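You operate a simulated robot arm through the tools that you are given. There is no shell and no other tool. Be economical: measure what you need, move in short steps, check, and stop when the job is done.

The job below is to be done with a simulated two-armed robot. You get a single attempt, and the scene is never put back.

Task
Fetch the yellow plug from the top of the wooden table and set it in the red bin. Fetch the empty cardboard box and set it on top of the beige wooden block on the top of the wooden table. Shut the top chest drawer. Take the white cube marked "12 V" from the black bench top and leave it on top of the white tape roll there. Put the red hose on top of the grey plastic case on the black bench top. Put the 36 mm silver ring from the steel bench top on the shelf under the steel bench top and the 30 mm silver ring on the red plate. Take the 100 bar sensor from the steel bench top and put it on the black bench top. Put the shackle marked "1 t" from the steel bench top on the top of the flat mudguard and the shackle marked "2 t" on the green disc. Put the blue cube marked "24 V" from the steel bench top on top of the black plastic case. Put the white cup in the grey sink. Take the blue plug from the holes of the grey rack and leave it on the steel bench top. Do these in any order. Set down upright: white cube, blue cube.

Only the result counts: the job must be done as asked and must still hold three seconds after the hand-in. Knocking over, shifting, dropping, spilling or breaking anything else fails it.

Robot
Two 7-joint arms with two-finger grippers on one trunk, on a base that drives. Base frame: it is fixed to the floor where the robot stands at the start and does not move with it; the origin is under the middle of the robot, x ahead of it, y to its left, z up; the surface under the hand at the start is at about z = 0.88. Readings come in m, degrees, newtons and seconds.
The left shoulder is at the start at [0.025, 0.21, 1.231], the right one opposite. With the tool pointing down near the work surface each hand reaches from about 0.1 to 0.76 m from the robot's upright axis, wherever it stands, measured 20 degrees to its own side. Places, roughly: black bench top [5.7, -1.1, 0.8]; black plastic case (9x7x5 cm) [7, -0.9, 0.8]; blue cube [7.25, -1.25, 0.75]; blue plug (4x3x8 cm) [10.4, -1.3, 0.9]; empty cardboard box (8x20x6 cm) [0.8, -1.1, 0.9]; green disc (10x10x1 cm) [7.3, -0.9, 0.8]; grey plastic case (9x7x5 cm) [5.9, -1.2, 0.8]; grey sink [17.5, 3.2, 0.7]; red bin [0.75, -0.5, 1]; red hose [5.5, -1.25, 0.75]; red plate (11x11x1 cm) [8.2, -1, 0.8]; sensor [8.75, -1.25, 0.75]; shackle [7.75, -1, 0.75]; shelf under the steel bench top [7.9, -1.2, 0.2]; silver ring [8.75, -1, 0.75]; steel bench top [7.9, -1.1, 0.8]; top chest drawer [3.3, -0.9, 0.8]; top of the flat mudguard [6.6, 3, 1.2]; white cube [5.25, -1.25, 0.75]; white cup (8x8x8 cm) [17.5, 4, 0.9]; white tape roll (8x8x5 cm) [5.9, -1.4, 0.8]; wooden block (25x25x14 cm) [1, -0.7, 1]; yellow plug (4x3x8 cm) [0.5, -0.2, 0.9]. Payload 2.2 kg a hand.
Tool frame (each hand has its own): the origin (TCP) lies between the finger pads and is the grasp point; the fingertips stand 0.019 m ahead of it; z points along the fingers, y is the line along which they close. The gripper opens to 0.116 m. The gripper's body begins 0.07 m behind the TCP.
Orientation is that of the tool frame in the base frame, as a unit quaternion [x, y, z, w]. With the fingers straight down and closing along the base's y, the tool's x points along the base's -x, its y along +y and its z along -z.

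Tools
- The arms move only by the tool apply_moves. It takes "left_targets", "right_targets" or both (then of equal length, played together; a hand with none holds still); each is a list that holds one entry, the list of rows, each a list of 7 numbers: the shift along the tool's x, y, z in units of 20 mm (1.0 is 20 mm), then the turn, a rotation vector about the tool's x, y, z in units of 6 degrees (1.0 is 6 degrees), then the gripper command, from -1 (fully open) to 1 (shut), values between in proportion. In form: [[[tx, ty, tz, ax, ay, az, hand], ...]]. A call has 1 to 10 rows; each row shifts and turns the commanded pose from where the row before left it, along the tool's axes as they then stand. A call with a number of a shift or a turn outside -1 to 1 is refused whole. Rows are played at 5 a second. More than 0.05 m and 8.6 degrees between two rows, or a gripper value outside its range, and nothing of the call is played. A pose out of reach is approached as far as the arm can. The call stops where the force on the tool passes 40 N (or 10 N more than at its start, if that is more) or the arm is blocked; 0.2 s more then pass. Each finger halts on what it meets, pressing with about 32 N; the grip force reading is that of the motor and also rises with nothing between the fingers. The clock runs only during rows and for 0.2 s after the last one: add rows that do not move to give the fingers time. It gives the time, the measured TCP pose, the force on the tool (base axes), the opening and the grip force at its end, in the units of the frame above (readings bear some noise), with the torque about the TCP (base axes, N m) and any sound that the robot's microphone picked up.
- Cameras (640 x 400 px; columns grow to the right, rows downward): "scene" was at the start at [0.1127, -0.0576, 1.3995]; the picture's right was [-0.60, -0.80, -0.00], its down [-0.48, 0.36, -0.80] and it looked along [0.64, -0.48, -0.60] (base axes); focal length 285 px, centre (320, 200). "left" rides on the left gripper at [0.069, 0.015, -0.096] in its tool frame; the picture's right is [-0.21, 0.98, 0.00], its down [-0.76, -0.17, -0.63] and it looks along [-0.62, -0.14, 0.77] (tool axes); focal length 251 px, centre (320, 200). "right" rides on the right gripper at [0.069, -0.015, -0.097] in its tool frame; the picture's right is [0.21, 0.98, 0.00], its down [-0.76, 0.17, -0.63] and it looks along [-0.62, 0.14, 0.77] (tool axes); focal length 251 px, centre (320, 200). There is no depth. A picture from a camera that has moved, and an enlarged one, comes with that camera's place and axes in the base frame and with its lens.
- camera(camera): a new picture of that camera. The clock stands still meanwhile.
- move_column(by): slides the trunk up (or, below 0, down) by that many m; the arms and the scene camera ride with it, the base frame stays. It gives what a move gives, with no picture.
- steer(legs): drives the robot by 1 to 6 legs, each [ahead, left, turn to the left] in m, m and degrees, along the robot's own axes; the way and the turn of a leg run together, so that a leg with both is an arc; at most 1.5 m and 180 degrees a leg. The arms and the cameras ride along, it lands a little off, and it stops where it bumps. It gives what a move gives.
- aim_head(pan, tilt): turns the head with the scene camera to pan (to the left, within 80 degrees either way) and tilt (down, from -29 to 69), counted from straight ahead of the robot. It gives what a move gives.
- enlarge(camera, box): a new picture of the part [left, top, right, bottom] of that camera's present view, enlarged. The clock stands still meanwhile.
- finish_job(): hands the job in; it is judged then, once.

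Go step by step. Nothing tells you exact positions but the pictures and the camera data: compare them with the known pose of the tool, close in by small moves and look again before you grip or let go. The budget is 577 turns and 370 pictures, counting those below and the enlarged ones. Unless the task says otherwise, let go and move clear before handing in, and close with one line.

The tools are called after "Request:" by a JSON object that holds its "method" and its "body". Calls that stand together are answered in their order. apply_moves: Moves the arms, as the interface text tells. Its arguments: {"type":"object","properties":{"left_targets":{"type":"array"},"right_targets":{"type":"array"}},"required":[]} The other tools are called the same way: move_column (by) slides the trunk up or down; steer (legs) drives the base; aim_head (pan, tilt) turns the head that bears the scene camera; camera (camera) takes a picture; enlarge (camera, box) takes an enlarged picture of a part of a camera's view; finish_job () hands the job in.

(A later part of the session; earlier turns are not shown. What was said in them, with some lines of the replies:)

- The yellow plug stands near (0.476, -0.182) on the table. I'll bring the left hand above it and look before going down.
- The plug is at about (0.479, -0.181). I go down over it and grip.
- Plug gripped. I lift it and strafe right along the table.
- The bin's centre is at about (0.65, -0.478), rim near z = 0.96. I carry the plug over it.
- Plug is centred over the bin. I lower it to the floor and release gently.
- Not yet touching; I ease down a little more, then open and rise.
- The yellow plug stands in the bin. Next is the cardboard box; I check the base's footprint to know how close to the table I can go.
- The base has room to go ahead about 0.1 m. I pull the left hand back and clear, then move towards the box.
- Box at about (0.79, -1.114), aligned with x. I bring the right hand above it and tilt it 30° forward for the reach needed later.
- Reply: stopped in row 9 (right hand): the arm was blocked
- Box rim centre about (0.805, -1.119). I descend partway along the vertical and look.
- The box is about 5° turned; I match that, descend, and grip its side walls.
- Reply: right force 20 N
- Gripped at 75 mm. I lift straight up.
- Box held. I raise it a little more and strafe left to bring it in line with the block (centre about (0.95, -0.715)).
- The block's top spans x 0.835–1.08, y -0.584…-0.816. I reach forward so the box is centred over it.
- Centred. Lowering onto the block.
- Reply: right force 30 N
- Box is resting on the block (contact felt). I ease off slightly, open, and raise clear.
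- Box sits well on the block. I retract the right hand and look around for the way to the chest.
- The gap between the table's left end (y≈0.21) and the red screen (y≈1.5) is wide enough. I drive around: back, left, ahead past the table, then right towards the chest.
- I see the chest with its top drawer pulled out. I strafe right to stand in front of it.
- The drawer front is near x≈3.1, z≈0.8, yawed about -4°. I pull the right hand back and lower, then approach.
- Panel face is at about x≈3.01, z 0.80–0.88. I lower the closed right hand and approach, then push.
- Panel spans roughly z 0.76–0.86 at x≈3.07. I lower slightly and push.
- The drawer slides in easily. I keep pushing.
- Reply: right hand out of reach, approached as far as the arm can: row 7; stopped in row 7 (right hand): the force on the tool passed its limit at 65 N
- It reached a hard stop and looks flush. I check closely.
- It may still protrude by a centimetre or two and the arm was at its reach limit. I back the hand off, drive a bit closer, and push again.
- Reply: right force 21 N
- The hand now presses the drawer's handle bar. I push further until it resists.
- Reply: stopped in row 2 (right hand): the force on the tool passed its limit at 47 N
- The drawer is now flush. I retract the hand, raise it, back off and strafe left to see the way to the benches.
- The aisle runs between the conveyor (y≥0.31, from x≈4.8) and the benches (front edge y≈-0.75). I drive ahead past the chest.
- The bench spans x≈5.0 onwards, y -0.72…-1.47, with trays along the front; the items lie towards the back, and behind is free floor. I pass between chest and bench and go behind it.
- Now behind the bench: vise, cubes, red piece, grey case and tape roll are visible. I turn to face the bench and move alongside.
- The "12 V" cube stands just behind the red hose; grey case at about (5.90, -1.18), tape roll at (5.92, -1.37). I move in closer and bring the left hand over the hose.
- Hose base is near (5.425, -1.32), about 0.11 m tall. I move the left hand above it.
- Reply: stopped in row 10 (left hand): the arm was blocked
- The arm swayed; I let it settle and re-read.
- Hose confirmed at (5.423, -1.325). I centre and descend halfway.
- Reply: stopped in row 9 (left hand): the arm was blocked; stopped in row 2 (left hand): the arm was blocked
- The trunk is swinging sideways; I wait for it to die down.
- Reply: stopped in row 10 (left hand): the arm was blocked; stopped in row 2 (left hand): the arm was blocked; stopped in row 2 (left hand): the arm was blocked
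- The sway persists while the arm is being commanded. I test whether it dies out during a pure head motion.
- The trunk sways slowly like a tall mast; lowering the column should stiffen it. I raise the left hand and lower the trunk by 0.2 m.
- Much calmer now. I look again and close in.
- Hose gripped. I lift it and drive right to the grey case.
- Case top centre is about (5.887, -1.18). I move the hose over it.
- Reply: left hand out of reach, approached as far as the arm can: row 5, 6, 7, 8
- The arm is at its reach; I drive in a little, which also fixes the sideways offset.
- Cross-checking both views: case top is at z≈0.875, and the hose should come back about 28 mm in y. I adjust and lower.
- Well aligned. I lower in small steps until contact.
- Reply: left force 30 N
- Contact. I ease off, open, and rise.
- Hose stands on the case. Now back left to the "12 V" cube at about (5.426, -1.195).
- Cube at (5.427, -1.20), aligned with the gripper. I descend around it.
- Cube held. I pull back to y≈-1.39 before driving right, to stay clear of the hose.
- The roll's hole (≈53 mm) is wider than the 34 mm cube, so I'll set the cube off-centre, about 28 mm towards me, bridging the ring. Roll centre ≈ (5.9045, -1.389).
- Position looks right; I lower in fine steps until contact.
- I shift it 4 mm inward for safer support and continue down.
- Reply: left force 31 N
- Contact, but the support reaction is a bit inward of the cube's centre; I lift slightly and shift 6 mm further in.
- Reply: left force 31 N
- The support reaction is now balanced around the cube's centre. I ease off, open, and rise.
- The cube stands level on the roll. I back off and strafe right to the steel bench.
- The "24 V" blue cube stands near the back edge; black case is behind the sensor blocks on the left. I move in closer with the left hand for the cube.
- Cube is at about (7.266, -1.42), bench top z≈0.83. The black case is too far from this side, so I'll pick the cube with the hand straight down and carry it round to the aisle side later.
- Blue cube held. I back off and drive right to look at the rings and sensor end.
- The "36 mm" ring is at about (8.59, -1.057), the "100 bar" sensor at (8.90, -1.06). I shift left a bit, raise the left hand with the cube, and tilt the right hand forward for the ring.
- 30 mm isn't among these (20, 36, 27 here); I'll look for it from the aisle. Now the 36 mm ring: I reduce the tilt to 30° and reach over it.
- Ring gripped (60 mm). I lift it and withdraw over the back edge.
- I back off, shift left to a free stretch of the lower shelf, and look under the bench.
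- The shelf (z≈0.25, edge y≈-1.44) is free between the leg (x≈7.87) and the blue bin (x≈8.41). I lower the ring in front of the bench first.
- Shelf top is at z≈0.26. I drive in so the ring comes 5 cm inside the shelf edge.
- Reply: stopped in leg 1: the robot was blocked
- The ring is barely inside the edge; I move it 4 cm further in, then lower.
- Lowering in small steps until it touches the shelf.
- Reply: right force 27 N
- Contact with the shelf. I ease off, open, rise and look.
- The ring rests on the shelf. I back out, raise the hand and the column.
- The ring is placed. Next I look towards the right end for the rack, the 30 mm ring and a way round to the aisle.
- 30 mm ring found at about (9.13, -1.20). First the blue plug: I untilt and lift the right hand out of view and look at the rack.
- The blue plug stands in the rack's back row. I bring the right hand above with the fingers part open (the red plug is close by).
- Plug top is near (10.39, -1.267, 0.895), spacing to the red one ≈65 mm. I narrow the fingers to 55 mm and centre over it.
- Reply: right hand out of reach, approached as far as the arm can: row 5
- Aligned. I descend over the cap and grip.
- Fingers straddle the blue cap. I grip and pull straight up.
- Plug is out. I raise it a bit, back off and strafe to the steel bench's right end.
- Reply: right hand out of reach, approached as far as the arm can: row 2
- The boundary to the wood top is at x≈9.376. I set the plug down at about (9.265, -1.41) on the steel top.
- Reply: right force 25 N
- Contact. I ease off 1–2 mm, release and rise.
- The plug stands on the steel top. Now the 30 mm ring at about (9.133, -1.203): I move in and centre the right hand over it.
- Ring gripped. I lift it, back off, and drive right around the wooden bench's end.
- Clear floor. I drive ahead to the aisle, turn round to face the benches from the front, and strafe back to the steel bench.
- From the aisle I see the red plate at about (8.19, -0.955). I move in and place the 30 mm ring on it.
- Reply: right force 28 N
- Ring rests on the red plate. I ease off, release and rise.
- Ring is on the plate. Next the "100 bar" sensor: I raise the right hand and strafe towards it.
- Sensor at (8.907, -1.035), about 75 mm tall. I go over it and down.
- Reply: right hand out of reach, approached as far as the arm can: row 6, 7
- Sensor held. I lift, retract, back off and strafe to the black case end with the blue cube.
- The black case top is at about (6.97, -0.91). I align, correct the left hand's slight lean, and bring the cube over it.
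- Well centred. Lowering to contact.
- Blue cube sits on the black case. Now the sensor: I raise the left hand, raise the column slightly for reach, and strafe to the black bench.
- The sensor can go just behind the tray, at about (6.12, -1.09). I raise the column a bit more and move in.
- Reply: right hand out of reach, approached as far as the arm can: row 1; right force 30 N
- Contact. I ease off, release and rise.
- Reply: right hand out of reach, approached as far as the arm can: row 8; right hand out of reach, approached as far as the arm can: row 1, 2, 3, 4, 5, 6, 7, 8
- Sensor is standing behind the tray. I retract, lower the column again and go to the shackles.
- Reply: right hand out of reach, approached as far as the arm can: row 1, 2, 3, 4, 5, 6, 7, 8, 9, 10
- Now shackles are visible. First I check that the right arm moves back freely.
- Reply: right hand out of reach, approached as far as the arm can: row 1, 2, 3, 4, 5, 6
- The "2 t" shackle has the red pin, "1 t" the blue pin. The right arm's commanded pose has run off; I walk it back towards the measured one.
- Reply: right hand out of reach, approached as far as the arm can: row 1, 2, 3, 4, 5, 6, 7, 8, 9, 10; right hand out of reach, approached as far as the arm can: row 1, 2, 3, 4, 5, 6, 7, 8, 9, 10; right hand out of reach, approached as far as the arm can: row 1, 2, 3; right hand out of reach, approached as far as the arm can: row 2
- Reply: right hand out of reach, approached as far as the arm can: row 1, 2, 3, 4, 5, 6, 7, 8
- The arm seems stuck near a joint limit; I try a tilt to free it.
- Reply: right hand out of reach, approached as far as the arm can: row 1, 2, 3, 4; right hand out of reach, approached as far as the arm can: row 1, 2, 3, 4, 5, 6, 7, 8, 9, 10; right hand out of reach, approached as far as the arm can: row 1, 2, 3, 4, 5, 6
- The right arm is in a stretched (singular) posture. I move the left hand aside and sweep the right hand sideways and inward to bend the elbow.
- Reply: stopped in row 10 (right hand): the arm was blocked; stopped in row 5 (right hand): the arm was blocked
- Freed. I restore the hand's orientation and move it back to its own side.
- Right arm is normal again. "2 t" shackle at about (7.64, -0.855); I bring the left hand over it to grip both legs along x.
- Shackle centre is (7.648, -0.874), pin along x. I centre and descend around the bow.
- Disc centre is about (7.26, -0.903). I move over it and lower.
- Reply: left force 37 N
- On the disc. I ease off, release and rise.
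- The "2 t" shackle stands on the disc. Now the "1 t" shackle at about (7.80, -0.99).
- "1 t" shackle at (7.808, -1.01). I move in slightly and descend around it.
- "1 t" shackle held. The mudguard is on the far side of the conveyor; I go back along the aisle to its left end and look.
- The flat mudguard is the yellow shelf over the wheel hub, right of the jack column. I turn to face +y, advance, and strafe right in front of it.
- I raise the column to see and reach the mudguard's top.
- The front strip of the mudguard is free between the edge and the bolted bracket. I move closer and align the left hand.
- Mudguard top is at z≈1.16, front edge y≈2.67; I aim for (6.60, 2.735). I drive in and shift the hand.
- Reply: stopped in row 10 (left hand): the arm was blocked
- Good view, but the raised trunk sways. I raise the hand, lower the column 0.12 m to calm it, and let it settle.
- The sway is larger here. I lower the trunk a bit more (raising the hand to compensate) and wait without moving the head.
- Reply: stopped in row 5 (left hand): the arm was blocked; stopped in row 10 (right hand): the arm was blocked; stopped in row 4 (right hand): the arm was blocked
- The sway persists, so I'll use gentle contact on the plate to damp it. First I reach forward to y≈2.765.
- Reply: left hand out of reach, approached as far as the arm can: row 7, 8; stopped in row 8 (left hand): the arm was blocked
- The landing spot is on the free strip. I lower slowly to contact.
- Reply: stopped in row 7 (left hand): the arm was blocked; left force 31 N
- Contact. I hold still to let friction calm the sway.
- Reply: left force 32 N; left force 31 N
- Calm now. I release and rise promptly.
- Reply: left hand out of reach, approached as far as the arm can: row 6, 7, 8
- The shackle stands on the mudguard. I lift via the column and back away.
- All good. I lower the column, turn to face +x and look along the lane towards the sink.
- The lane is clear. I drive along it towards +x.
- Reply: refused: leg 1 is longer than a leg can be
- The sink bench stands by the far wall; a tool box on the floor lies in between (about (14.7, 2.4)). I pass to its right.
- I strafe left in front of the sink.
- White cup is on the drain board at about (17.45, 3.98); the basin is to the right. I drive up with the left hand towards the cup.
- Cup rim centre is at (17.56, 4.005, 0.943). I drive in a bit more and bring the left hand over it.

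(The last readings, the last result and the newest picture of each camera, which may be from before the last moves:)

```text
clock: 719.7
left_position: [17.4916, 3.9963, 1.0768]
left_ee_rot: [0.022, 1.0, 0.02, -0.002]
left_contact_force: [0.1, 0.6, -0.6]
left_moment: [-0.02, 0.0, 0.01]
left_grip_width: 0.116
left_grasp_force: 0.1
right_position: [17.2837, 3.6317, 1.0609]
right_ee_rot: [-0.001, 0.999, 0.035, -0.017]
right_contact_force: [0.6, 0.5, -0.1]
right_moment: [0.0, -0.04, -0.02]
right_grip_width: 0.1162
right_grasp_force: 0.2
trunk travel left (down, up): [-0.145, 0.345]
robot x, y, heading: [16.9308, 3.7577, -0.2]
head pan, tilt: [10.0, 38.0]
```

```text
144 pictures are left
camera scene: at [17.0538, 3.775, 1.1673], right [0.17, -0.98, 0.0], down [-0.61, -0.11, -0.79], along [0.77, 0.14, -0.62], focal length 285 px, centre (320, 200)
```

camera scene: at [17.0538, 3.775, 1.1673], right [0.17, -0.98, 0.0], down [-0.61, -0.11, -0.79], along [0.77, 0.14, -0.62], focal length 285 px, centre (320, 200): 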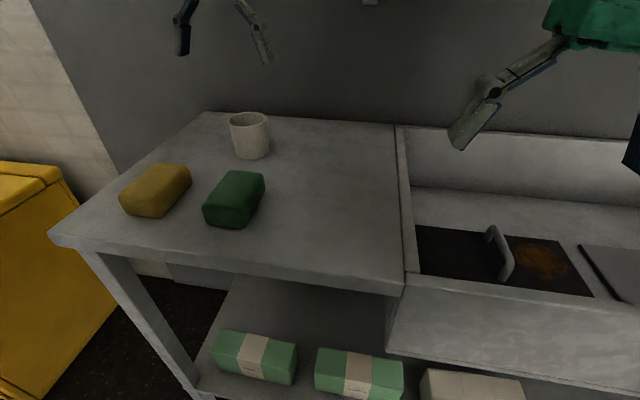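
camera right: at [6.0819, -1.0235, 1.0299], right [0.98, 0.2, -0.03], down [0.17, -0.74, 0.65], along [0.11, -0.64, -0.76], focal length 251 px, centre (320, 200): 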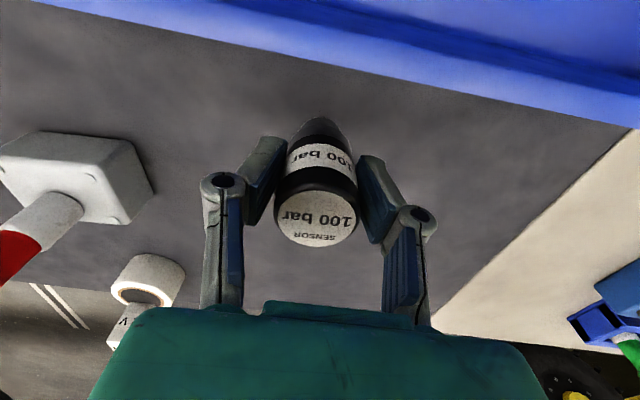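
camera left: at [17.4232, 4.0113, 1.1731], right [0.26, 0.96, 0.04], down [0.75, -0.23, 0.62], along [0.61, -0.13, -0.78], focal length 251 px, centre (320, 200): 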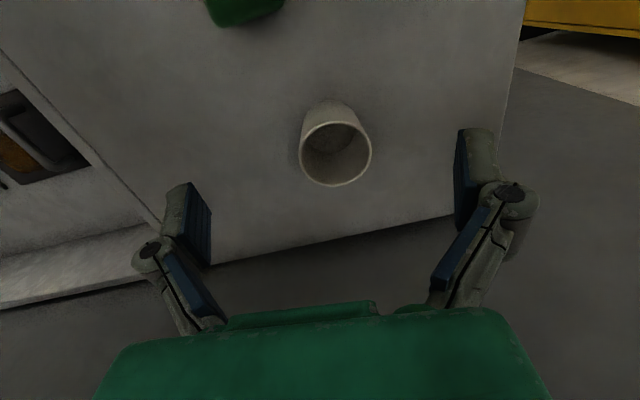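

Request:
{"method": "apply_moves", "body": {"left_targets": [[[-0.75, 0.1, 0.3, 0, 0, 0, -1], [-0.75, 0.1, 0.5, 0, 0, 0, -1], [-0.75, 0.1, 0.8, 0, 0, 0, -1], [-0.65, 0, 0.8, 0, 0, 0, -1], [0, 0, 0.9, 0, 0, 0, -1], [0, 0, 0.9, 0, 0, 0, -1], [0, 0, 0.9, 0, 0, 0, -1], [0, 0, 0, 0, 0, 0, -1]]]}}

Request:
{"method": "camera", "body": {"camera": "left"}}

```text
clock: 721.5
left_position: [17.5463, 4.0028, 0.9736]
left_ee_rot: [0.022, 1.0, 0.021, -0.002]
left_contact_force: [0.1, 0.2, -0.5]
left_moment: [-0.01, 0.0, 0.03]
left_grip_width: 0.116
left_grasp_force: 0.0
right_position: [17.2843, 3.6316, 1.0613]
right_ee_rot: [-0.001, 0.999, 0.035, -0.018]
right_contact_force: [-1.0, -1.0, 0.2]
right_moment: [0.01, 0.02, 0.02]
right_grip_width: 0.1158
right_grasp_force: 0.2
trunk travel left (down, up): [-0.145, 0.345]
robot x, y, heading: [16.9303, 3.7627, -0.4]
head pan, tilt: [10.0, 38.0]
```

```text
143 pictures are left
camera left: at [17.4797, 4.0179, 1.0712], right [0.26, 0.97, 0.04], down [0.75, -0.23, 0.62], along [0.61, -0.13, -0.78], focal length 251 px, centre (320, 200)
```

left: 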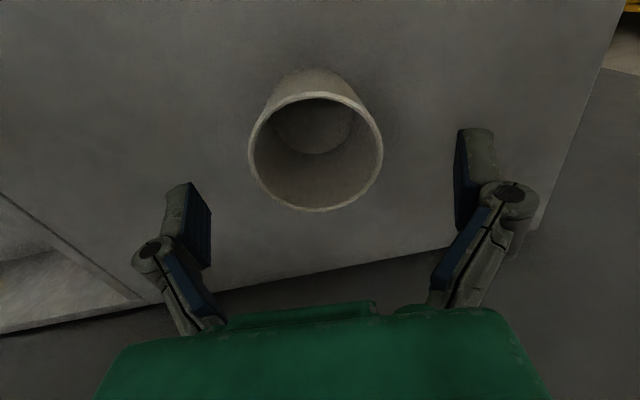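

Request:
{"method": "apply_moves", "body": {"left_targets": [[[0, 0, 0.8, 0, 0, 0, -1], [0, 0, 0.8, 0, 0, 0, -1], [0, 0, 0.8, 0, 0, 0, -1], [0, 0, 0.7, 0, 0, 0, -1], [0, 0, 0, 0, 0, 0, -0.5], [0, 0, 0, 0, 0, 0, -0.3], [0, 0, 0, 0, 0, 0, -0.1], [0, 0, 0, 0, 0, 0, 1], [0, 0, 0, 0, 0, 0, 1]]]}}

Request:
{"method": "camera", "body": {"camera": "left"}}

```text
clock: 723.5
left_position: [17.5466, 4.0054, 0.9122]
left_ee_rot: [0.022, 1.0, 0.02, -0.002]
left_contact_force: [0.6, -0.8, 0.3]
left_moment: [-0.03, -0.05, -0.01]
left_grip_width: 0.0689
left_grasp_force: 32.2
right_position: [17.2844, 3.6311, 1.0589]
right_ee_rot: [-0.002, 0.999, 0.034, -0.017]
right_contact_force: [0.1, 0.7, -0.3]
right_moment: [-0.02, -0.01, -0.03]
right_grip_width: 0.116
right_grasp_force: 0.0
trunk travel left (down, up): [-0.145, 0.345]
robot x, y, heading: [16.9268, 3.7611, 0.1]
head pan, tilt: [10.0, 38.0]
```

```text
142 pictures are left
camera left: at [17.4797, 4.0206, 1.0099], right [0.26, 0.97, 0.04], down [0.75, -0.23, 0.62], along [0.61, -0.13, -0.78], focal length 251 px, centre (320, 200)
```

left: 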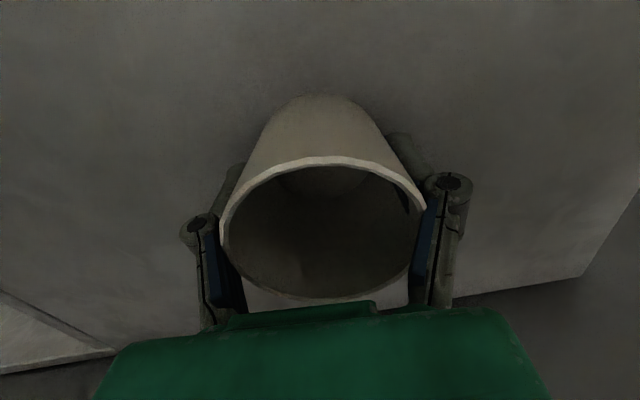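

Cup gripped. I lift, back off slightly and strafe right over the basin.

Request:
{"method": "apply_moves", "body": {"left_targets": [[[0, 0, -0.5, 0, 0, 0, 1], [0, 0, -1, 0, 0, 0, 1], [0, 0, -1, 0, 0, 0, 1], [0, 0, -1, 0, 0, 0, 1], [0, 0, -1, 0, 0, 0, 1], [0, 0, -1, 0, 0, 0, 1], [0.7, 0, -1, 0, 0, 0, 1], [0.7, 0, -1, 0, 0, 0, 1], [0.7, 0, 0, 0, 0, 0, 1], [0.7, 0, 0, 0, 0, 0, 1]]]}}

Request:
{"method": "steer", "body": {"legs": [[0, -0.72, 0]]}}

Request:
{"method": "camera", "body": {"camera": "left"}}

Request:
{"method": "camera", "body": {"camera": "scene"}}

```text
clock: 725.7
left_position: [17.491, 4.0, 1.0636]
left_ee_rot: [0.023, 1.0, 0.019, -0.002]
left_contact_force: [-0.3, 0.3, -0.9]
left_moment: [0.03, 0.03, 0.0]
left_grip_width: 0.0693
left_grasp_force: 32.5
right_position: [17.2835, 3.6326, 1.0605]
right_ee_rot: [-0.001, 0.999, 0.035, -0.016]
right_contact_force: [0.0, 0.3, 0.7]
right_moment: [-0.01, 0.02, 0.03]
right_grip_width: 0.1159
right_grasp_force: 0.0
trunk travel left (down, up): [-0.145, 0.345]
robot x, y, heading: [16.925, 3.7606, -0.1]
head pan, tilt: [10.0, 38.0]
```

```text
clock: 729.6
left_position: [17.4936, 3.3078, 1.0617]
left_ee_rot: [0.008, 1.0, 0.019, -0.002]
left_contact_force: [0.9, 0.5, 0.0]
left_moment: [-0.04, -0.03, -0.01]
left_grip_width: 0.0689
left_grasp_force: 31.8
right_position: [17.296, 2.9321, 1.0594]
right_ee_rot: [-0.015, 0.999, 0.034, -0.018]
right_contact_force: [0.1, -0.1, -0.2]
right_moment: [-0.03, 0.0, 0.02]
right_grip_width: 0.1159
right_grasp_force: 0.1
trunk travel left (down, up): [-0.145, 0.345]
robot x, y, heading: [16.9349, 3.0472, 1.2]
head pan, tilt: [10.0, 38.0]
```

```text
141 pictures are left
camera left: at [17.4263, 3.3213, 1.1586], right [0.23, 0.97, 0.04], down [0.76, -0.2, 0.62], along [0.61, -0.12, -0.78], focal length 251 px, centre (320, 200)
```

left: 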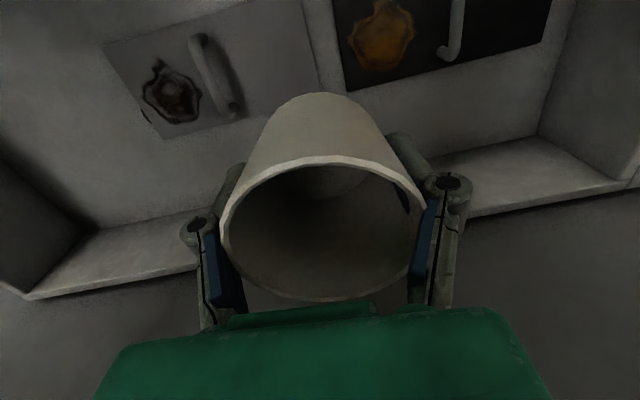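

```text
140 pictures are left
camera scene: at [17.0618, 3.0712, 1.1673], right [0.2, -0.98, 0.0], down [-0.61, -0.13, -0.79], along [0.77, 0.15, -0.62], focal length 285 px, centre (320, 200)
```

scene: 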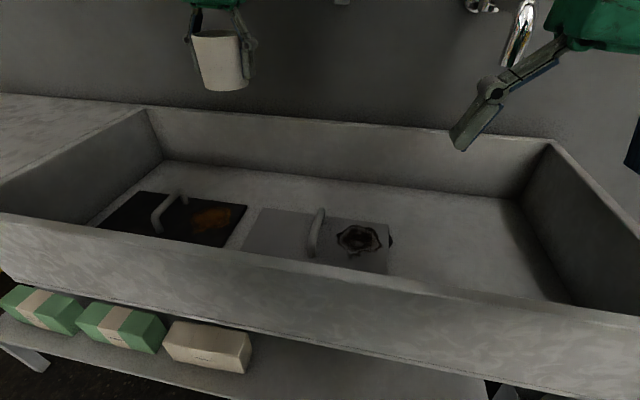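

Request:
{"method": "aim_head", "body": {"pan": -15, "tilt": 30}}

Request:
{"method": "camera", "body": {"camera": "scene"}}

Request:
{"method": "camera", "body": {"camera": "right"}}

```text
clock: 730.5
left_position: [17.4919, 3.3028, 1.0655]
left_ee_rot: [0.008, 1.0, 0.02, -0.002]
left_contact_force: [-1.3, 0.4, -0.1]
left_moment: [0.0, -0.06, 0.03]
left_grip_width: 0.0687
left_grasp_force: 32.1
right_position: [17.2944, 2.9286, 1.0573]
right_ee_rot: [-0.015, 0.999, 0.034, -0.02]
right_contact_force: [0.1, 0.1, 0.3]
right_moment: [0.0, 0.02, 0.01]
right_grip_width: 0.1159
right_grasp_force: 0.1
trunk travel left (down, up): [-0.145, 0.345]
robot x, y, heading: [16.9351, 3.0451, 1.6]
head pan, tilt: [-15.0, 30.0]
```

```text
139 pictures are left
camera scene: at [17.0653, 3.0292, 1.1798], right [-0.23, -0.97, 0.0], down [-0.49, 0.12, -0.86], along [0.84, -0.2, -0.5], focal length 285 px, centre (320, 200)
```

scene: 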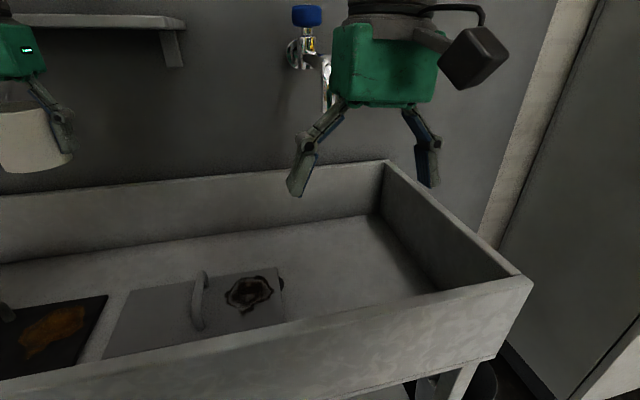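

```text
138 pictures are left
camera right: at [17.2316, 2.9052, 1.1556], right [-0.24, 0.97, 0.08], down [0.78, 0.15, 0.61], along [0.58, 0.21, -0.79], focal length 251 px, centre (320, 200)
```

right: 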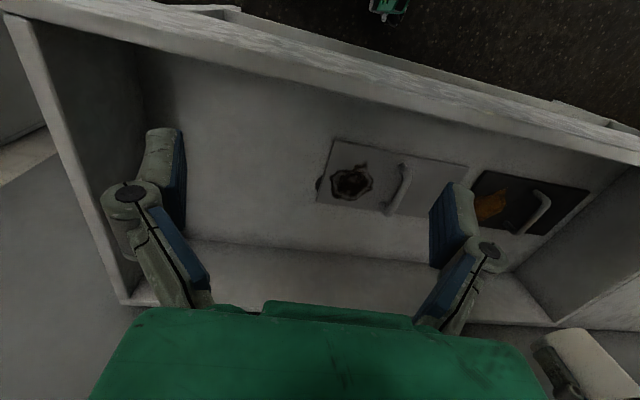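

The faucet spout hangs over the right part of the basin, so I choose the free strip behind the grey plate at about (17.625, 3.25). I move in and lower the cup there.

Request:
{"method": "steer", "body": {"legs": [[0.03, 0, -1.4]]}}

Request:
{"method": "apply_moves", "body": {"left_targets": [[[-0.8, -0.45, 0, 0, 0, 0, 1], [-0.8, -0.45, 0, 0, 0, 0, 1], [-0.8, -0.45, 0.3, 0, 0, 0, 1], [-0.8, -0.45, 0.5, 0, 0, 0, 1], [-0.8, -0.45, 0.5, 0, 0, 0, 1], [-0.8, -0.4, 0.5, 0, 0, 0, 1], [0, 0, 0.8, 0, 0, 0, 1], [0, 0, 0.8, 0, 0, 0, 1], [0, 0, 0, 0, 0, 0, 1], [0, 0, 0, 0, 0, 0, 1]]]}}

Request:
{"method": "aim_head", "body": {"pan": 15, "tilt": 38}}

Request:
{"method": "camera", "body": {"camera": "scene"}}

Request:
{"method": "camera", "body": {"camera": "left"}}

```text
clock: 731.3
left_position: [17.527, 3.2901, 1.0639]
left_ee_rot: [0.022, 1.0, 0.021, -0.001]
left_contact_force: [0.9, -0.2, -0.2]
left_moment: [-0.02, 0.05, -0.01]
left_grip_width: 0.0687
left_grasp_force: 32.0
right_position: [17.3214, 2.9202, 1.0586]
right_ee_rot: [-0.002, 0.999, 0.036, -0.019]
right_contact_force: [0.6, -1.0, 0.0]
right_moment: [0.01, 0.04, 0.01]
right_grip_width: 0.1158
right_grasp_force: 0.0
trunk travel left (down, up): [-0.145, 0.345]
robot x, y, heading: [16.9649, 3.0503, 0.4]
head pan, tilt: [-15.0, 30.0]
```

```text
clock: 731.8
left_position: [17.5391, 3.2787, 1.0655]
left_ee_rot: [0.02, 1.0, 0.022, -0.003]
left_contact_force: [0.7, 0.2, -0.3]
left_moment: [0.02, -0.01, 0.03]
left_grip_width: 0.0688
left_grasp_force: 31.9
right_position: [17.3165, 2.9195, 1.0559]
right_ee_rot: [-0.002, 0.999, 0.035, -0.024]
right_contact_force: [-0.5, 0.3, 0.0]
right_moment: [0.0, -0.03, -0.04]
right_grip_width: 0.1159
right_grasp_force: 0.1
trunk travel left (down, up): [-0.145, 0.345]
robot x, y, heading: [16.9624, 3.0443, 0.1]
head pan, tilt: [-15.0, 30.0]
stopped in row 2 (left hand): the force on the tool passed its limit at 48 N (the readings are from after the stop); the commanded pose is now the measured one
```

```text
clock: 732.7
left_position: [17.5396, 3.2766, 1.0661]
left_ee_rot: [0.02, 1.0, 0.021, -0.003]
left_contact_force: [0.3, 0.1, -0.4]
left_moment: [-0.05, -0.17, -0.02]
left_grip_width: 0.0687
left_grasp_force: 32.4
right_position: [17.3164, 2.9192, 1.0557]
right_ee_rot: [-0.002, 0.999, 0.035, -0.025]
right_contact_force: [0.0, -0.3, 0.5]
right_moment: [0.03, -0.03, 0.0]
right_grip_width: 0.1159
right_grasp_force: 0.0
trunk travel left (down, up): [-0.145, 0.345]
robot x, y, heading: [16.9664, 3.0493, -0.0]
head pan, tilt: [15.0, 38.0]
```

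```text
137 pictures are left
camera scene: at [17.0902, 3.0704, 1.1674], right [0.26, -0.97, 0.0], down [-0.6, -0.16, -0.79], along [0.76, 0.2, -0.62], focal length 285 px, centre (320, 200)
```

scene: 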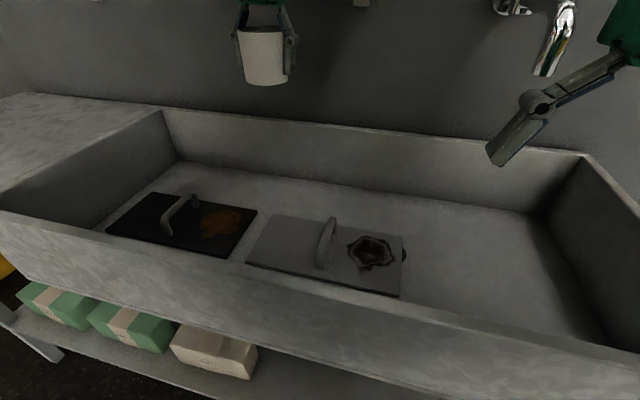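

```text
136 pictures are left
camera left: at [17.4725, 3.2932, 1.163], right [0.25, 0.97, 0.04], down [0.75, -0.22, 0.62], along [0.61, -0.13, -0.78], focal length 251 px, centre (320, 200)
```

left: 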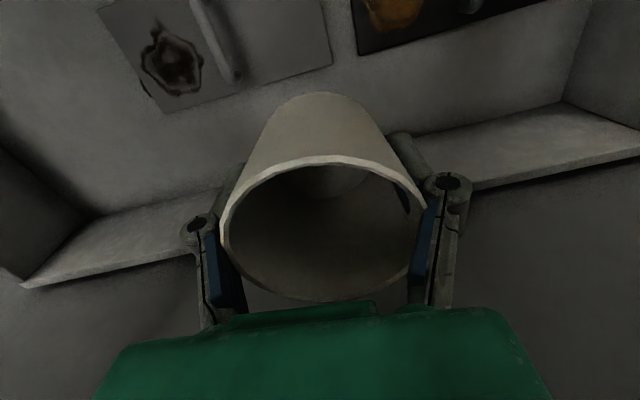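

The wrist met the wall shelf above; I back off 5 cm, descend first, then reach forward below the shelf.

Request:
{"method": "apply_moves", "body": {"left_targets": [[[0.9, -0.1, 0, 0, 0, 0, 1], [0.9, -0.1, 0, 0, 0, 0, 1], [0.9, 0, 0.6, 0, 0, 0, 1], [0, 0, 1, 0, 0, 0, 1], [0, 0, 1, 0, 0, 0, 1], [0, 0, 1, 0, 0, 0, 1], [0, 0, 1, 0, 0, 0, 1], [0, 0, 1, 0, 0, 0, 1], [0, 0, 1, 0, 0, 0, 1], [0, 0, 1, 0, 0, 0, 1]]]}}

Request:
{"method": "apply_moves", "body": {"left_targets": [[[0, 0, 1, 0, 0, 0, 1], [0, 0, 1, 0, 0, 0, 1], [0, 0, 0.6, 0, 0, 0, 1], [0, 0, 0, 0, 0, 0, 1]]]}}

Request:
{"method": "camera", "body": {"camera": "scene"}}

Request:
{"method": "camera", "body": {"camera": "left"}}

```text
clock: 734.9
left_position: [17.486, 3.2838, 0.9137]
left_ee_rot: [0.019, 1.0, 0.021, -0.003]
left_contact_force: [0.9, -0.3, -0.3]
left_moment: [0.01, -0.01, 0.03]
left_grip_width: 0.0686
left_grasp_force: 32.0
right_position: [17.3179, 2.9209, 1.0549]
right_ee_rot: [-0.003, 0.999, 0.035, -0.025]
right_contact_force: [0.3, 0.2, 0.1]
right_moment: [0.0, 0.01, 0.01]
right_grip_width: 0.1161
right_grasp_force: 0.0
trunk travel left (down, up): [-0.145, 0.345]
robot x, y, heading: [16.9618, 3.0524, 0.1]
head pan, tilt: [15.0, 38.0]
```

```text
clock: 735.9
left_position: [17.4851, 3.2857, 0.8629]
left_ee_rot: [0.02, 1.0, 0.021, -0.002]
left_contact_force: [-0.9, 0.6, -0.9]
left_moment: [0.02, 0.0, 0.0]
left_grip_width: 0.0685
left_grasp_force: 32.3
right_position: [17.3166, 2.9198, 1.054]
right_ee_rot: [-0.003, 0.999, 0.034, -0.025]
right_contact_force: [-1.2, 0.6, 0.2]
right_moment: [-0.02, -0.01, 0.01]
right_grip_width: 0.1159
right_grasp_force: 0.0
trunk travel left (down, up): [-0.145, 0.345]
robot x, y, heading: [16.9669, 3.0468, 0.3]
head pan, tilt: [15.0, 38.0]
```

```text
135 pictures are left
camera scene: at [17.0902, 3.0705, 1.1674], right [0.26, -0.97, 0.0], down [-0.6, -0.16, -0.79], along [0.76, 0.21, -0.62], focal length 285 px, centre (320, 200)
```

scene: 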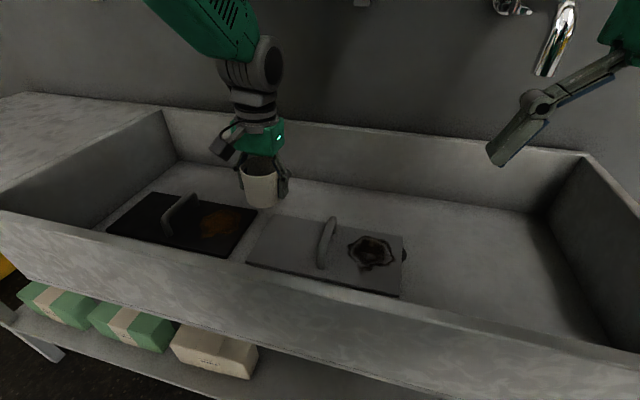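

```text
134 pictures are left
camera left: at [17.4179, 3.3006, 0.9598], right [0.25, 0.97, 0.04], down [0.75, -0.22, 0.62], along [0.61, -0.13, -0.78], focal length 251 px, centre (320, 200)
```

left: 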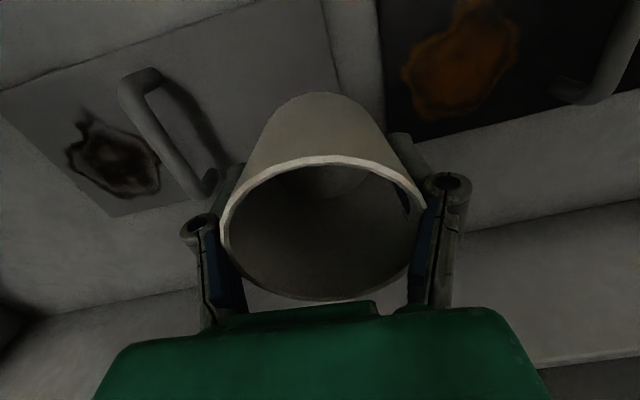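

Request:
{"method": "apply_moves", "body": {"left_targets": [[[-0.8, 0.1, 0, 0, 0, 0, 1], [-0.8, 0.1, 0, 0, 0, 0, 1], [-0.8, 0.1, 0, 0, 0, 0, 1], [-0.8, 0.1, 0, 0, 0, 0, 1], [-0.8, 0.1, 0, 0, 0, 0, 1], [-0.8, 0.1, 0, 0, 0, 0, 1], [-0.8, 0, 0, 0, 0, 0, 1], [0, 0, 0, 0, 0, 0, 1]]]}}

Request:
{"method": "camera", "body": {"camera": "left"}}

Request:
{"method": "camera", "body": {"camera": "scene"}}

```text
clock: 737.7
left_position: [17.5953, 3.2933, 0.8619]
left_ee_rot: [0.02, 1.0, 0.02, -0.003]
left_contact_force: [-0.1, 0.0, -1.0]
left_moment: [-0.03, 0.02, -0.01]
left_grip_width: 0.0687
left_grasp_force: 31.7
right_position: [17.3177, 2.919, 1.0553]
right_ee_rot: [-0.002, 0.999, 0.035, -0.024]
right_contact_force: [-0.5, 0.2, 0.5]
right_moment: [0.0, 0.01, -0.01]
right_grip_width: 0.1161
right_grasp_force: 0.1
trunk travel left (down, up): [-0.145, 0.345]
robot x, y, heading: [16.9639, 3.0481, 0.2]
head pan, tilt: [15.0, 38.0]
```

```text
133 pictures are left
camera left: at [17.5293, 3.3076, 0.9585], right [0.25, 0.97, 0.04], down [0.75, -0.22, 0.62], along [0.61, -0.13, -0.78], focal length 251 px, centre (320, 200)
```

left: 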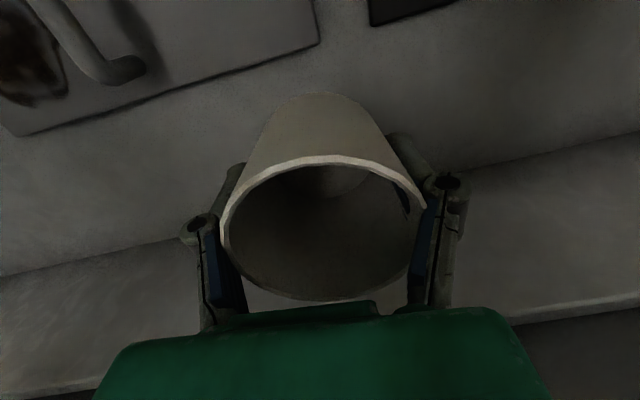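

```text
132 pictures are left
camera scene: at [17.0906, 3.0707, 1.1674], right [0.26, -0.97, 0.0], down [-0.6, -0.16, -0.79], along [0.76, 0.21, -0.62], focal length 285 px, centre (320, 200)
```

scene: 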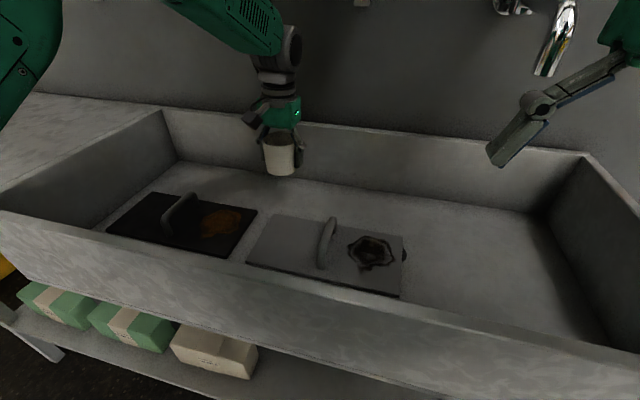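

The strip under the cup is free. I lower to contact.

Request:
{"method": "apply_moves", "body": {"left_targets": [[[0, 0, 0.8, 0, 0, 0, 1], [0, 0, 0.8, 0, 0, 0, 1], [0, 0, 0.8, 0, 0, 0, 1], [0, 0, 0.5, 0, 0, 0, 1], [0, 0, 0.3, 0, 0, 0, 1], [0, 0, 0.2, 0, 0, 0, 1], [0, 0, 0, 0, 0, 0, 1]]]}}

Request:
{"method": "enlarge", "body": {"camera": "scene", "box": [200, 80, 380, 220]}}

```text
clock: 739.3
left_position: [17.5963, 3.2955, 0.7935]
left_ee_rot: [0.02, 1.0, 0.022, -0.003]
left_contact_force: [-0.6, 0.0, -0.9]
left_moment: [0.0, -0.01, -0.02]
left_grip_width: 0.0684
left_grasp_force: 31.8
right_position: [17.3176, 2.9195, 1.0547]
right_ee_rot: [-0.003, 0.999, 0.035, -0.025]
right_contact_force: [0.9, -1.2, -0.3]
right_moment: [0.0, -0.01, -0.02]
right_grip_width: 0.116
right_grasp_force: 0.1
trunk travel left (down, up): [-0.145, 0.345]
robot x, y, heading: [16.9667, 3.048, 0.1]
head pan, tilt: [15.0, 38.0]
```

```text
2.86 times, centred on (290, 150) of scene
camera zoom: at [17.091, 3.0706, 1.1673], right [0.26, -0.97, 0.0], down [-0.6, -0.16, -0.79], along [0.76, 0.21, -0.62], focal length 815 px, centre (406, 343)
```

zoom: 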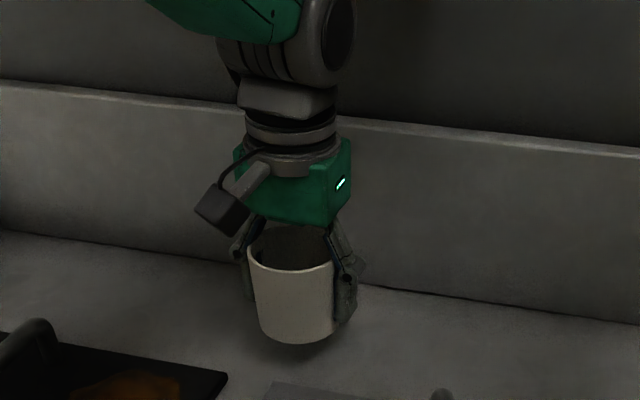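

Request:
{"method": "apply_moves", "body": {"left_targets": [[[0, 0, 0.2, 0, 0, 0, 1], [0, 0, 0.2, 0, 0, 0, 1], [0, 0, 0.2, 0, 0, 0, 1], [0, 0, 0.2, 0, 0, 0, 1], [0, 0, 0, 0, 0, 0, 1]]]}}

```text
clock: 740.5
left_position: [17.598, 3.2961, 0.778]
left_ee_rot: [0.021, 1.0, 0.021, -0.003]
left_contact_force: [0.6, 0.0, -0.6]
left_moment: [0.0, 0.0, 0.03]
left_grip_width: 0.0687
left_grasp_force: 32.9
right_position: [17.3178, 2.9199, 1.0535]
right_ee_rot: [-0.003, 0.999, 0.035, -0.026]
right_contact_force: [0.4, 0.7, -0.4]
right_moment: [0.01, -0.04, 0.01]
right_grip_width: 0.1159
right_grasp_force: 0.2
trunk travel left (down, up): [-0.145, 0.345]
robot x, y, heading: [16.9632, 3.0477, -0.0]
head pan, tilt: [15.0, 38.0]
```

Request:
{"method": "apply_moves", "body": {"left_targets": [[[0, 0, 0.2, 0, 0, 0, 1], [0, 0, 0.2, 0, 0, 0, 1], [0, 0, 0.2, 0, 0, 0, 1], [0, 0, 0.2, 0, 0, 0, 1], [0, 0, 0, 0, 0, 0, 1]]]}}

Request:
{"method": "enlarge", "body": {"camera": "scene", "box": [200, 80, 380, 220]}}

```text
clock: 741.7
left_position: [17.5974, 3.2972, 0.7611]
left_ee_rot: [0.02, 1.0, 0.021, -0.003]
left_contact_force: [0.0, 0.0, 0.2]
left_moment: [-0.03, 0.0, 0.0]
left_grip_width: 0.0684
left_grasp_force: 32.5
right_position: [17.3183, 2.9187, 1.0546]
right_ee_rot: [-0.002, 0.999, 0.035, -0.026]
right_contact_force: [0.1, 0.4, -0.7]
right_moment: [0.01, 0.0, -0.02]
right_grip_width: 0.1157
right_grasp_force: 0.1
trunk travel left (down, up): [-0.145, 0.345]
robot x, y, heading: [16.9614, 3.0426, 0.0]
head pan, tilt: [15.0, 38.0]
```

```text
2.86 times, centred on (290, 150) of scene
camera zoom: at [17.0909, 3.0706, 1.1673], right [0.26, -0.97, 0.0], down [-0.6, -0.16, -0.79], along [0.76, 0.21, -0.62], focal length 815 px, centre (406, 343)
```

zoom: 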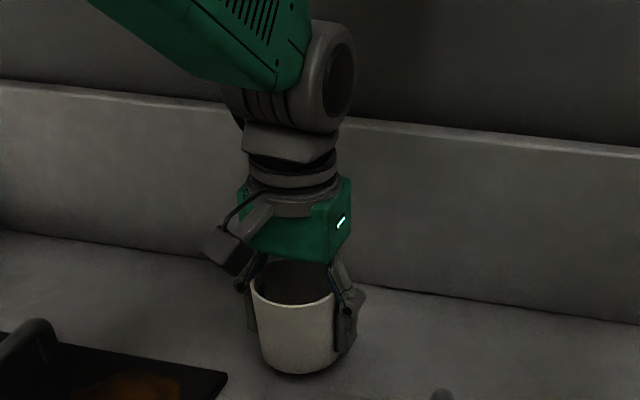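

Request:
{"method": "apply_moves", "body": {"left_targets": [[[0, 0, 0.2, 0, 0, 0, 1], [0, 0, 0.2, 0, 0, 0, 1], [0, 0, 0.2, 0, 0, 0, 1], [0, 0, 0.2, 0, 0, 0, 1], [0, 0, 0.2, 0, 0, 0, 1], [0, 0, 0, 0, 0, 0, 1]]]}}

Request:
{"method": "enlarge", "body": {"camera": "scene", "box": [200, 80, 380, 220]}}

```text
clock: 743.1
left_position: [17.598, 3.2978, 0.7481]
left_ee_rot: [0.02, 1.0, 0.022, 0.001]
left_contact_force: [2.1, 3.5, 33.0]
left_moment: [-0.67, 0.49, -0.05]
left_grip_width: 0.0688
left_grasp_force: 32.1
right_position: [17.3149, 2.9182, 1.0579]
right_ee_rot: [-0.002, 0.999, 0.036, -0.022]
right_contact_force: [0.0, -0.5, 0.1]
right_moment: [-0.02, 0.01, -0.02]
right_grip_width: 0.1159
right_grasp_force: 0.1
trunk travel left (down, up): [-0.145, 0.345]
robot x, y, heading: [16.9656, 3.0461, 0.2]
head pan, tilt: [15.0, 38.0]
```

```text
2.86 times, centred on (290, 150) of scene
camera zoom: at [17.0863, 3.069, 1.1683], right [0.26, -0.97, 0.0], down [-0.59, -0.16, -0.79], along [0.76, 0.21, -0.62], focal length 815 px, centre (406, 343)
```

zoom: 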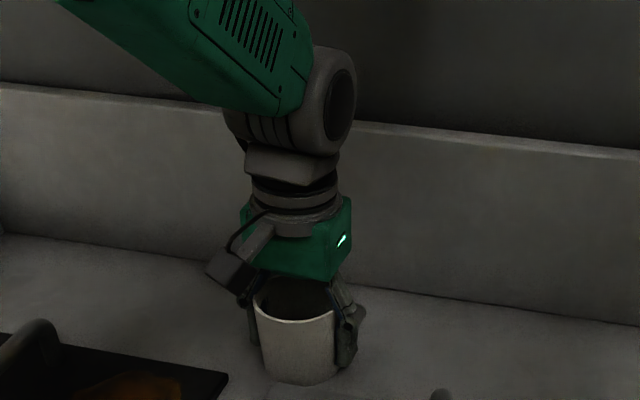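

Contact with the sink floor. I ease off, release and rise.

Request:
{"method": "apply_moves", "body": {"left_targets": [[[0, 0, -0.12, 0, 0, 0, 1], [0, 0, 0, 0, 0, 0, -0.4], [0, 0, 0, 0, 0, 0, -0.7], [0, 0, 0, 0, 0, 0, -1], [0, 0, -0.5, 0, 0, 0, -1], [0, 0, -1, 0, 0, 0, -1], [0, 0, -1, 0, 0, 0, -1], [0, 0, -1, 0, 0, 0, -1], [0, 0, -1, 0, 0, 0, -1]]]}}

Request:
{"method": "apply_moves", "body": {"left_targets": [[[0.9, 0, -0.5, 0, 0, 0, -1], [0.9, 0, -0.5, 0, 0, 0, -1], [0.9, 0, -0.5, 0, 0, 0, -1], [0.9, 0, -0.5, 0, 0, 0, -1], [0.9, 0, -0.8, 0, 0, 0, -1], [0.9, 0, -1, 0, 0, 0, -1], [0.9, 0, -1, 0, 0, 0, -1], [0.9, 0, -1, 0, 0, 0, -1], [0.9, 0, -1, 0, 0, 0, -1], [0.9, 0, -1, 0, 0, 0, -1]]]}}

Request:
{"method": "camera", "body": {"camera": "scene"}}

```text
clock: 745.1
left_position: [17.5961, 3.2929, 0.8363]
left_ee_rot: [0.02, 1.0, 0.022, -0.003]
left_contact_force: [-1.2, 0.0, 0.2]
left_moment: [0.03, 0.0, 0.02]
left_grip_width: 0.116
left_grasp_force: 0.1
right_position: [17.3176, 2.9192, 1.0544]
right_ee_rot: [-0.002, 0.999, 0.035, -0.025]
right_contact_force: [-0.3, 0.2, -0.2]
right_moment: [-0.01, -0.03, 0.01]
right_grip_width: 0.116
right_grasp_force: 0.1
trunk travel left (down, up): [-0.145, 0.345]
robot x, y, heading: [16.9644, 3.0474, 0.1]
head pan, tilt: [15.0, 38.0]
```

```text
clock: 747.3
left_position: [17.4159, 3.2943, 0.9901]
left_ee_rot: [0.021, 1.0, 0.021, -0.002]
left_contact_force: [-0.1, 0.3, 0.2]
left_moment: [0.0, -0.06, 0.01]
left_grip_width: 0.1161
left_grasp_force: 0.0
right_position: [17.3153, 2.9192, 1.0563]
right_ee_rot: [-0.002, 0.999, 0.035, -0.024]
right_contact_force: [0.1, -0.8, 0.2]
right_moment: [-0.03, -0.02, 0.0]
right_grip_width: 0.116
right_grasp_force: 0.0
trunk travel left (down, up): [-0.145, 0.345]
robot x, y, heading: [16.9683, 3.0458, 0.1]
head pan, tilt: [15.0, 38.0]
```

```text
128 pictures are left
camera scene: at [17.0884, 3.0704, 1.1676], right [0.26, -0.97, 0.0], down [-0.6, -0.16, -0.79], along [0.76, 0.21, -0.62], focal length 285 px, centre (320, 200)
```

scene: 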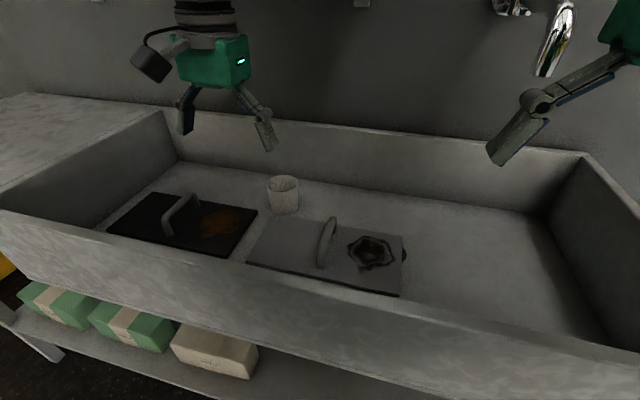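

The cup stands in the sink. I back clear and hand in.

Request:
{"method": "steer", "body": {"legs": [[-0.4, 0, 0]]}}

Request:
{"method": "camera", "body": {"camera": "scene"}}

```text
clock: 749.8
left_position: [17.0183, 3.2955, 0.9901]
left_ee_rot: [0.015, 1.0, 0.021, -0.003]
left_contact_force: [0.0, -0.9, 0.7]
left_moment: [-0.01, 0.01, -0.04]
left_grip_width: 0.1161
left_grasp_force: 0.1
right_position: [16.9215, 2.9209, 1.0554]
right_ee_rot: [-0.007, 0.999, 0.034, -0.024]
right_contact_force: [-1.1, -0.2, -0.5]
right_moment: [0.0, -0.02, 0.02]
right_grip_width: 0.116
right_grasp_force: 0.1
trunk travel left (down, up): [-0.145, 0.345]
robot x, y, heading: [16.5689, 3.05, 0.6]
head pan, tilt: [15.0, 38.0]
```

```text
127 pictures are left
camera scene: at [16.6925, 3.0692, 1.1675], right [0.27, -0.96, 0.0], down [-0.59, -0.17, -0.79], along [0.76, 0.21, -0.62], focal length 285 px, centre (320, 200)
```

scene: 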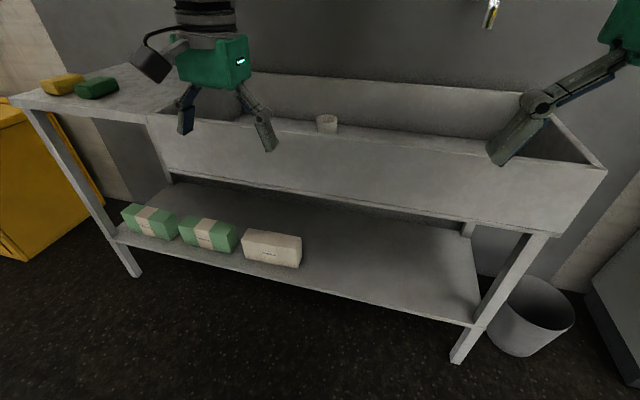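

Everything looks in place and both hands are clear; I hand the job in.

Request:
{"method": "finish_job", "body": {}}

```text
The job is handed in.
```

All the jobs on the list are done and handed in, each checked by camera at the time; the left wrist bumped the fixed shelf above the sink once (about 48 N), and nothing looked moved.
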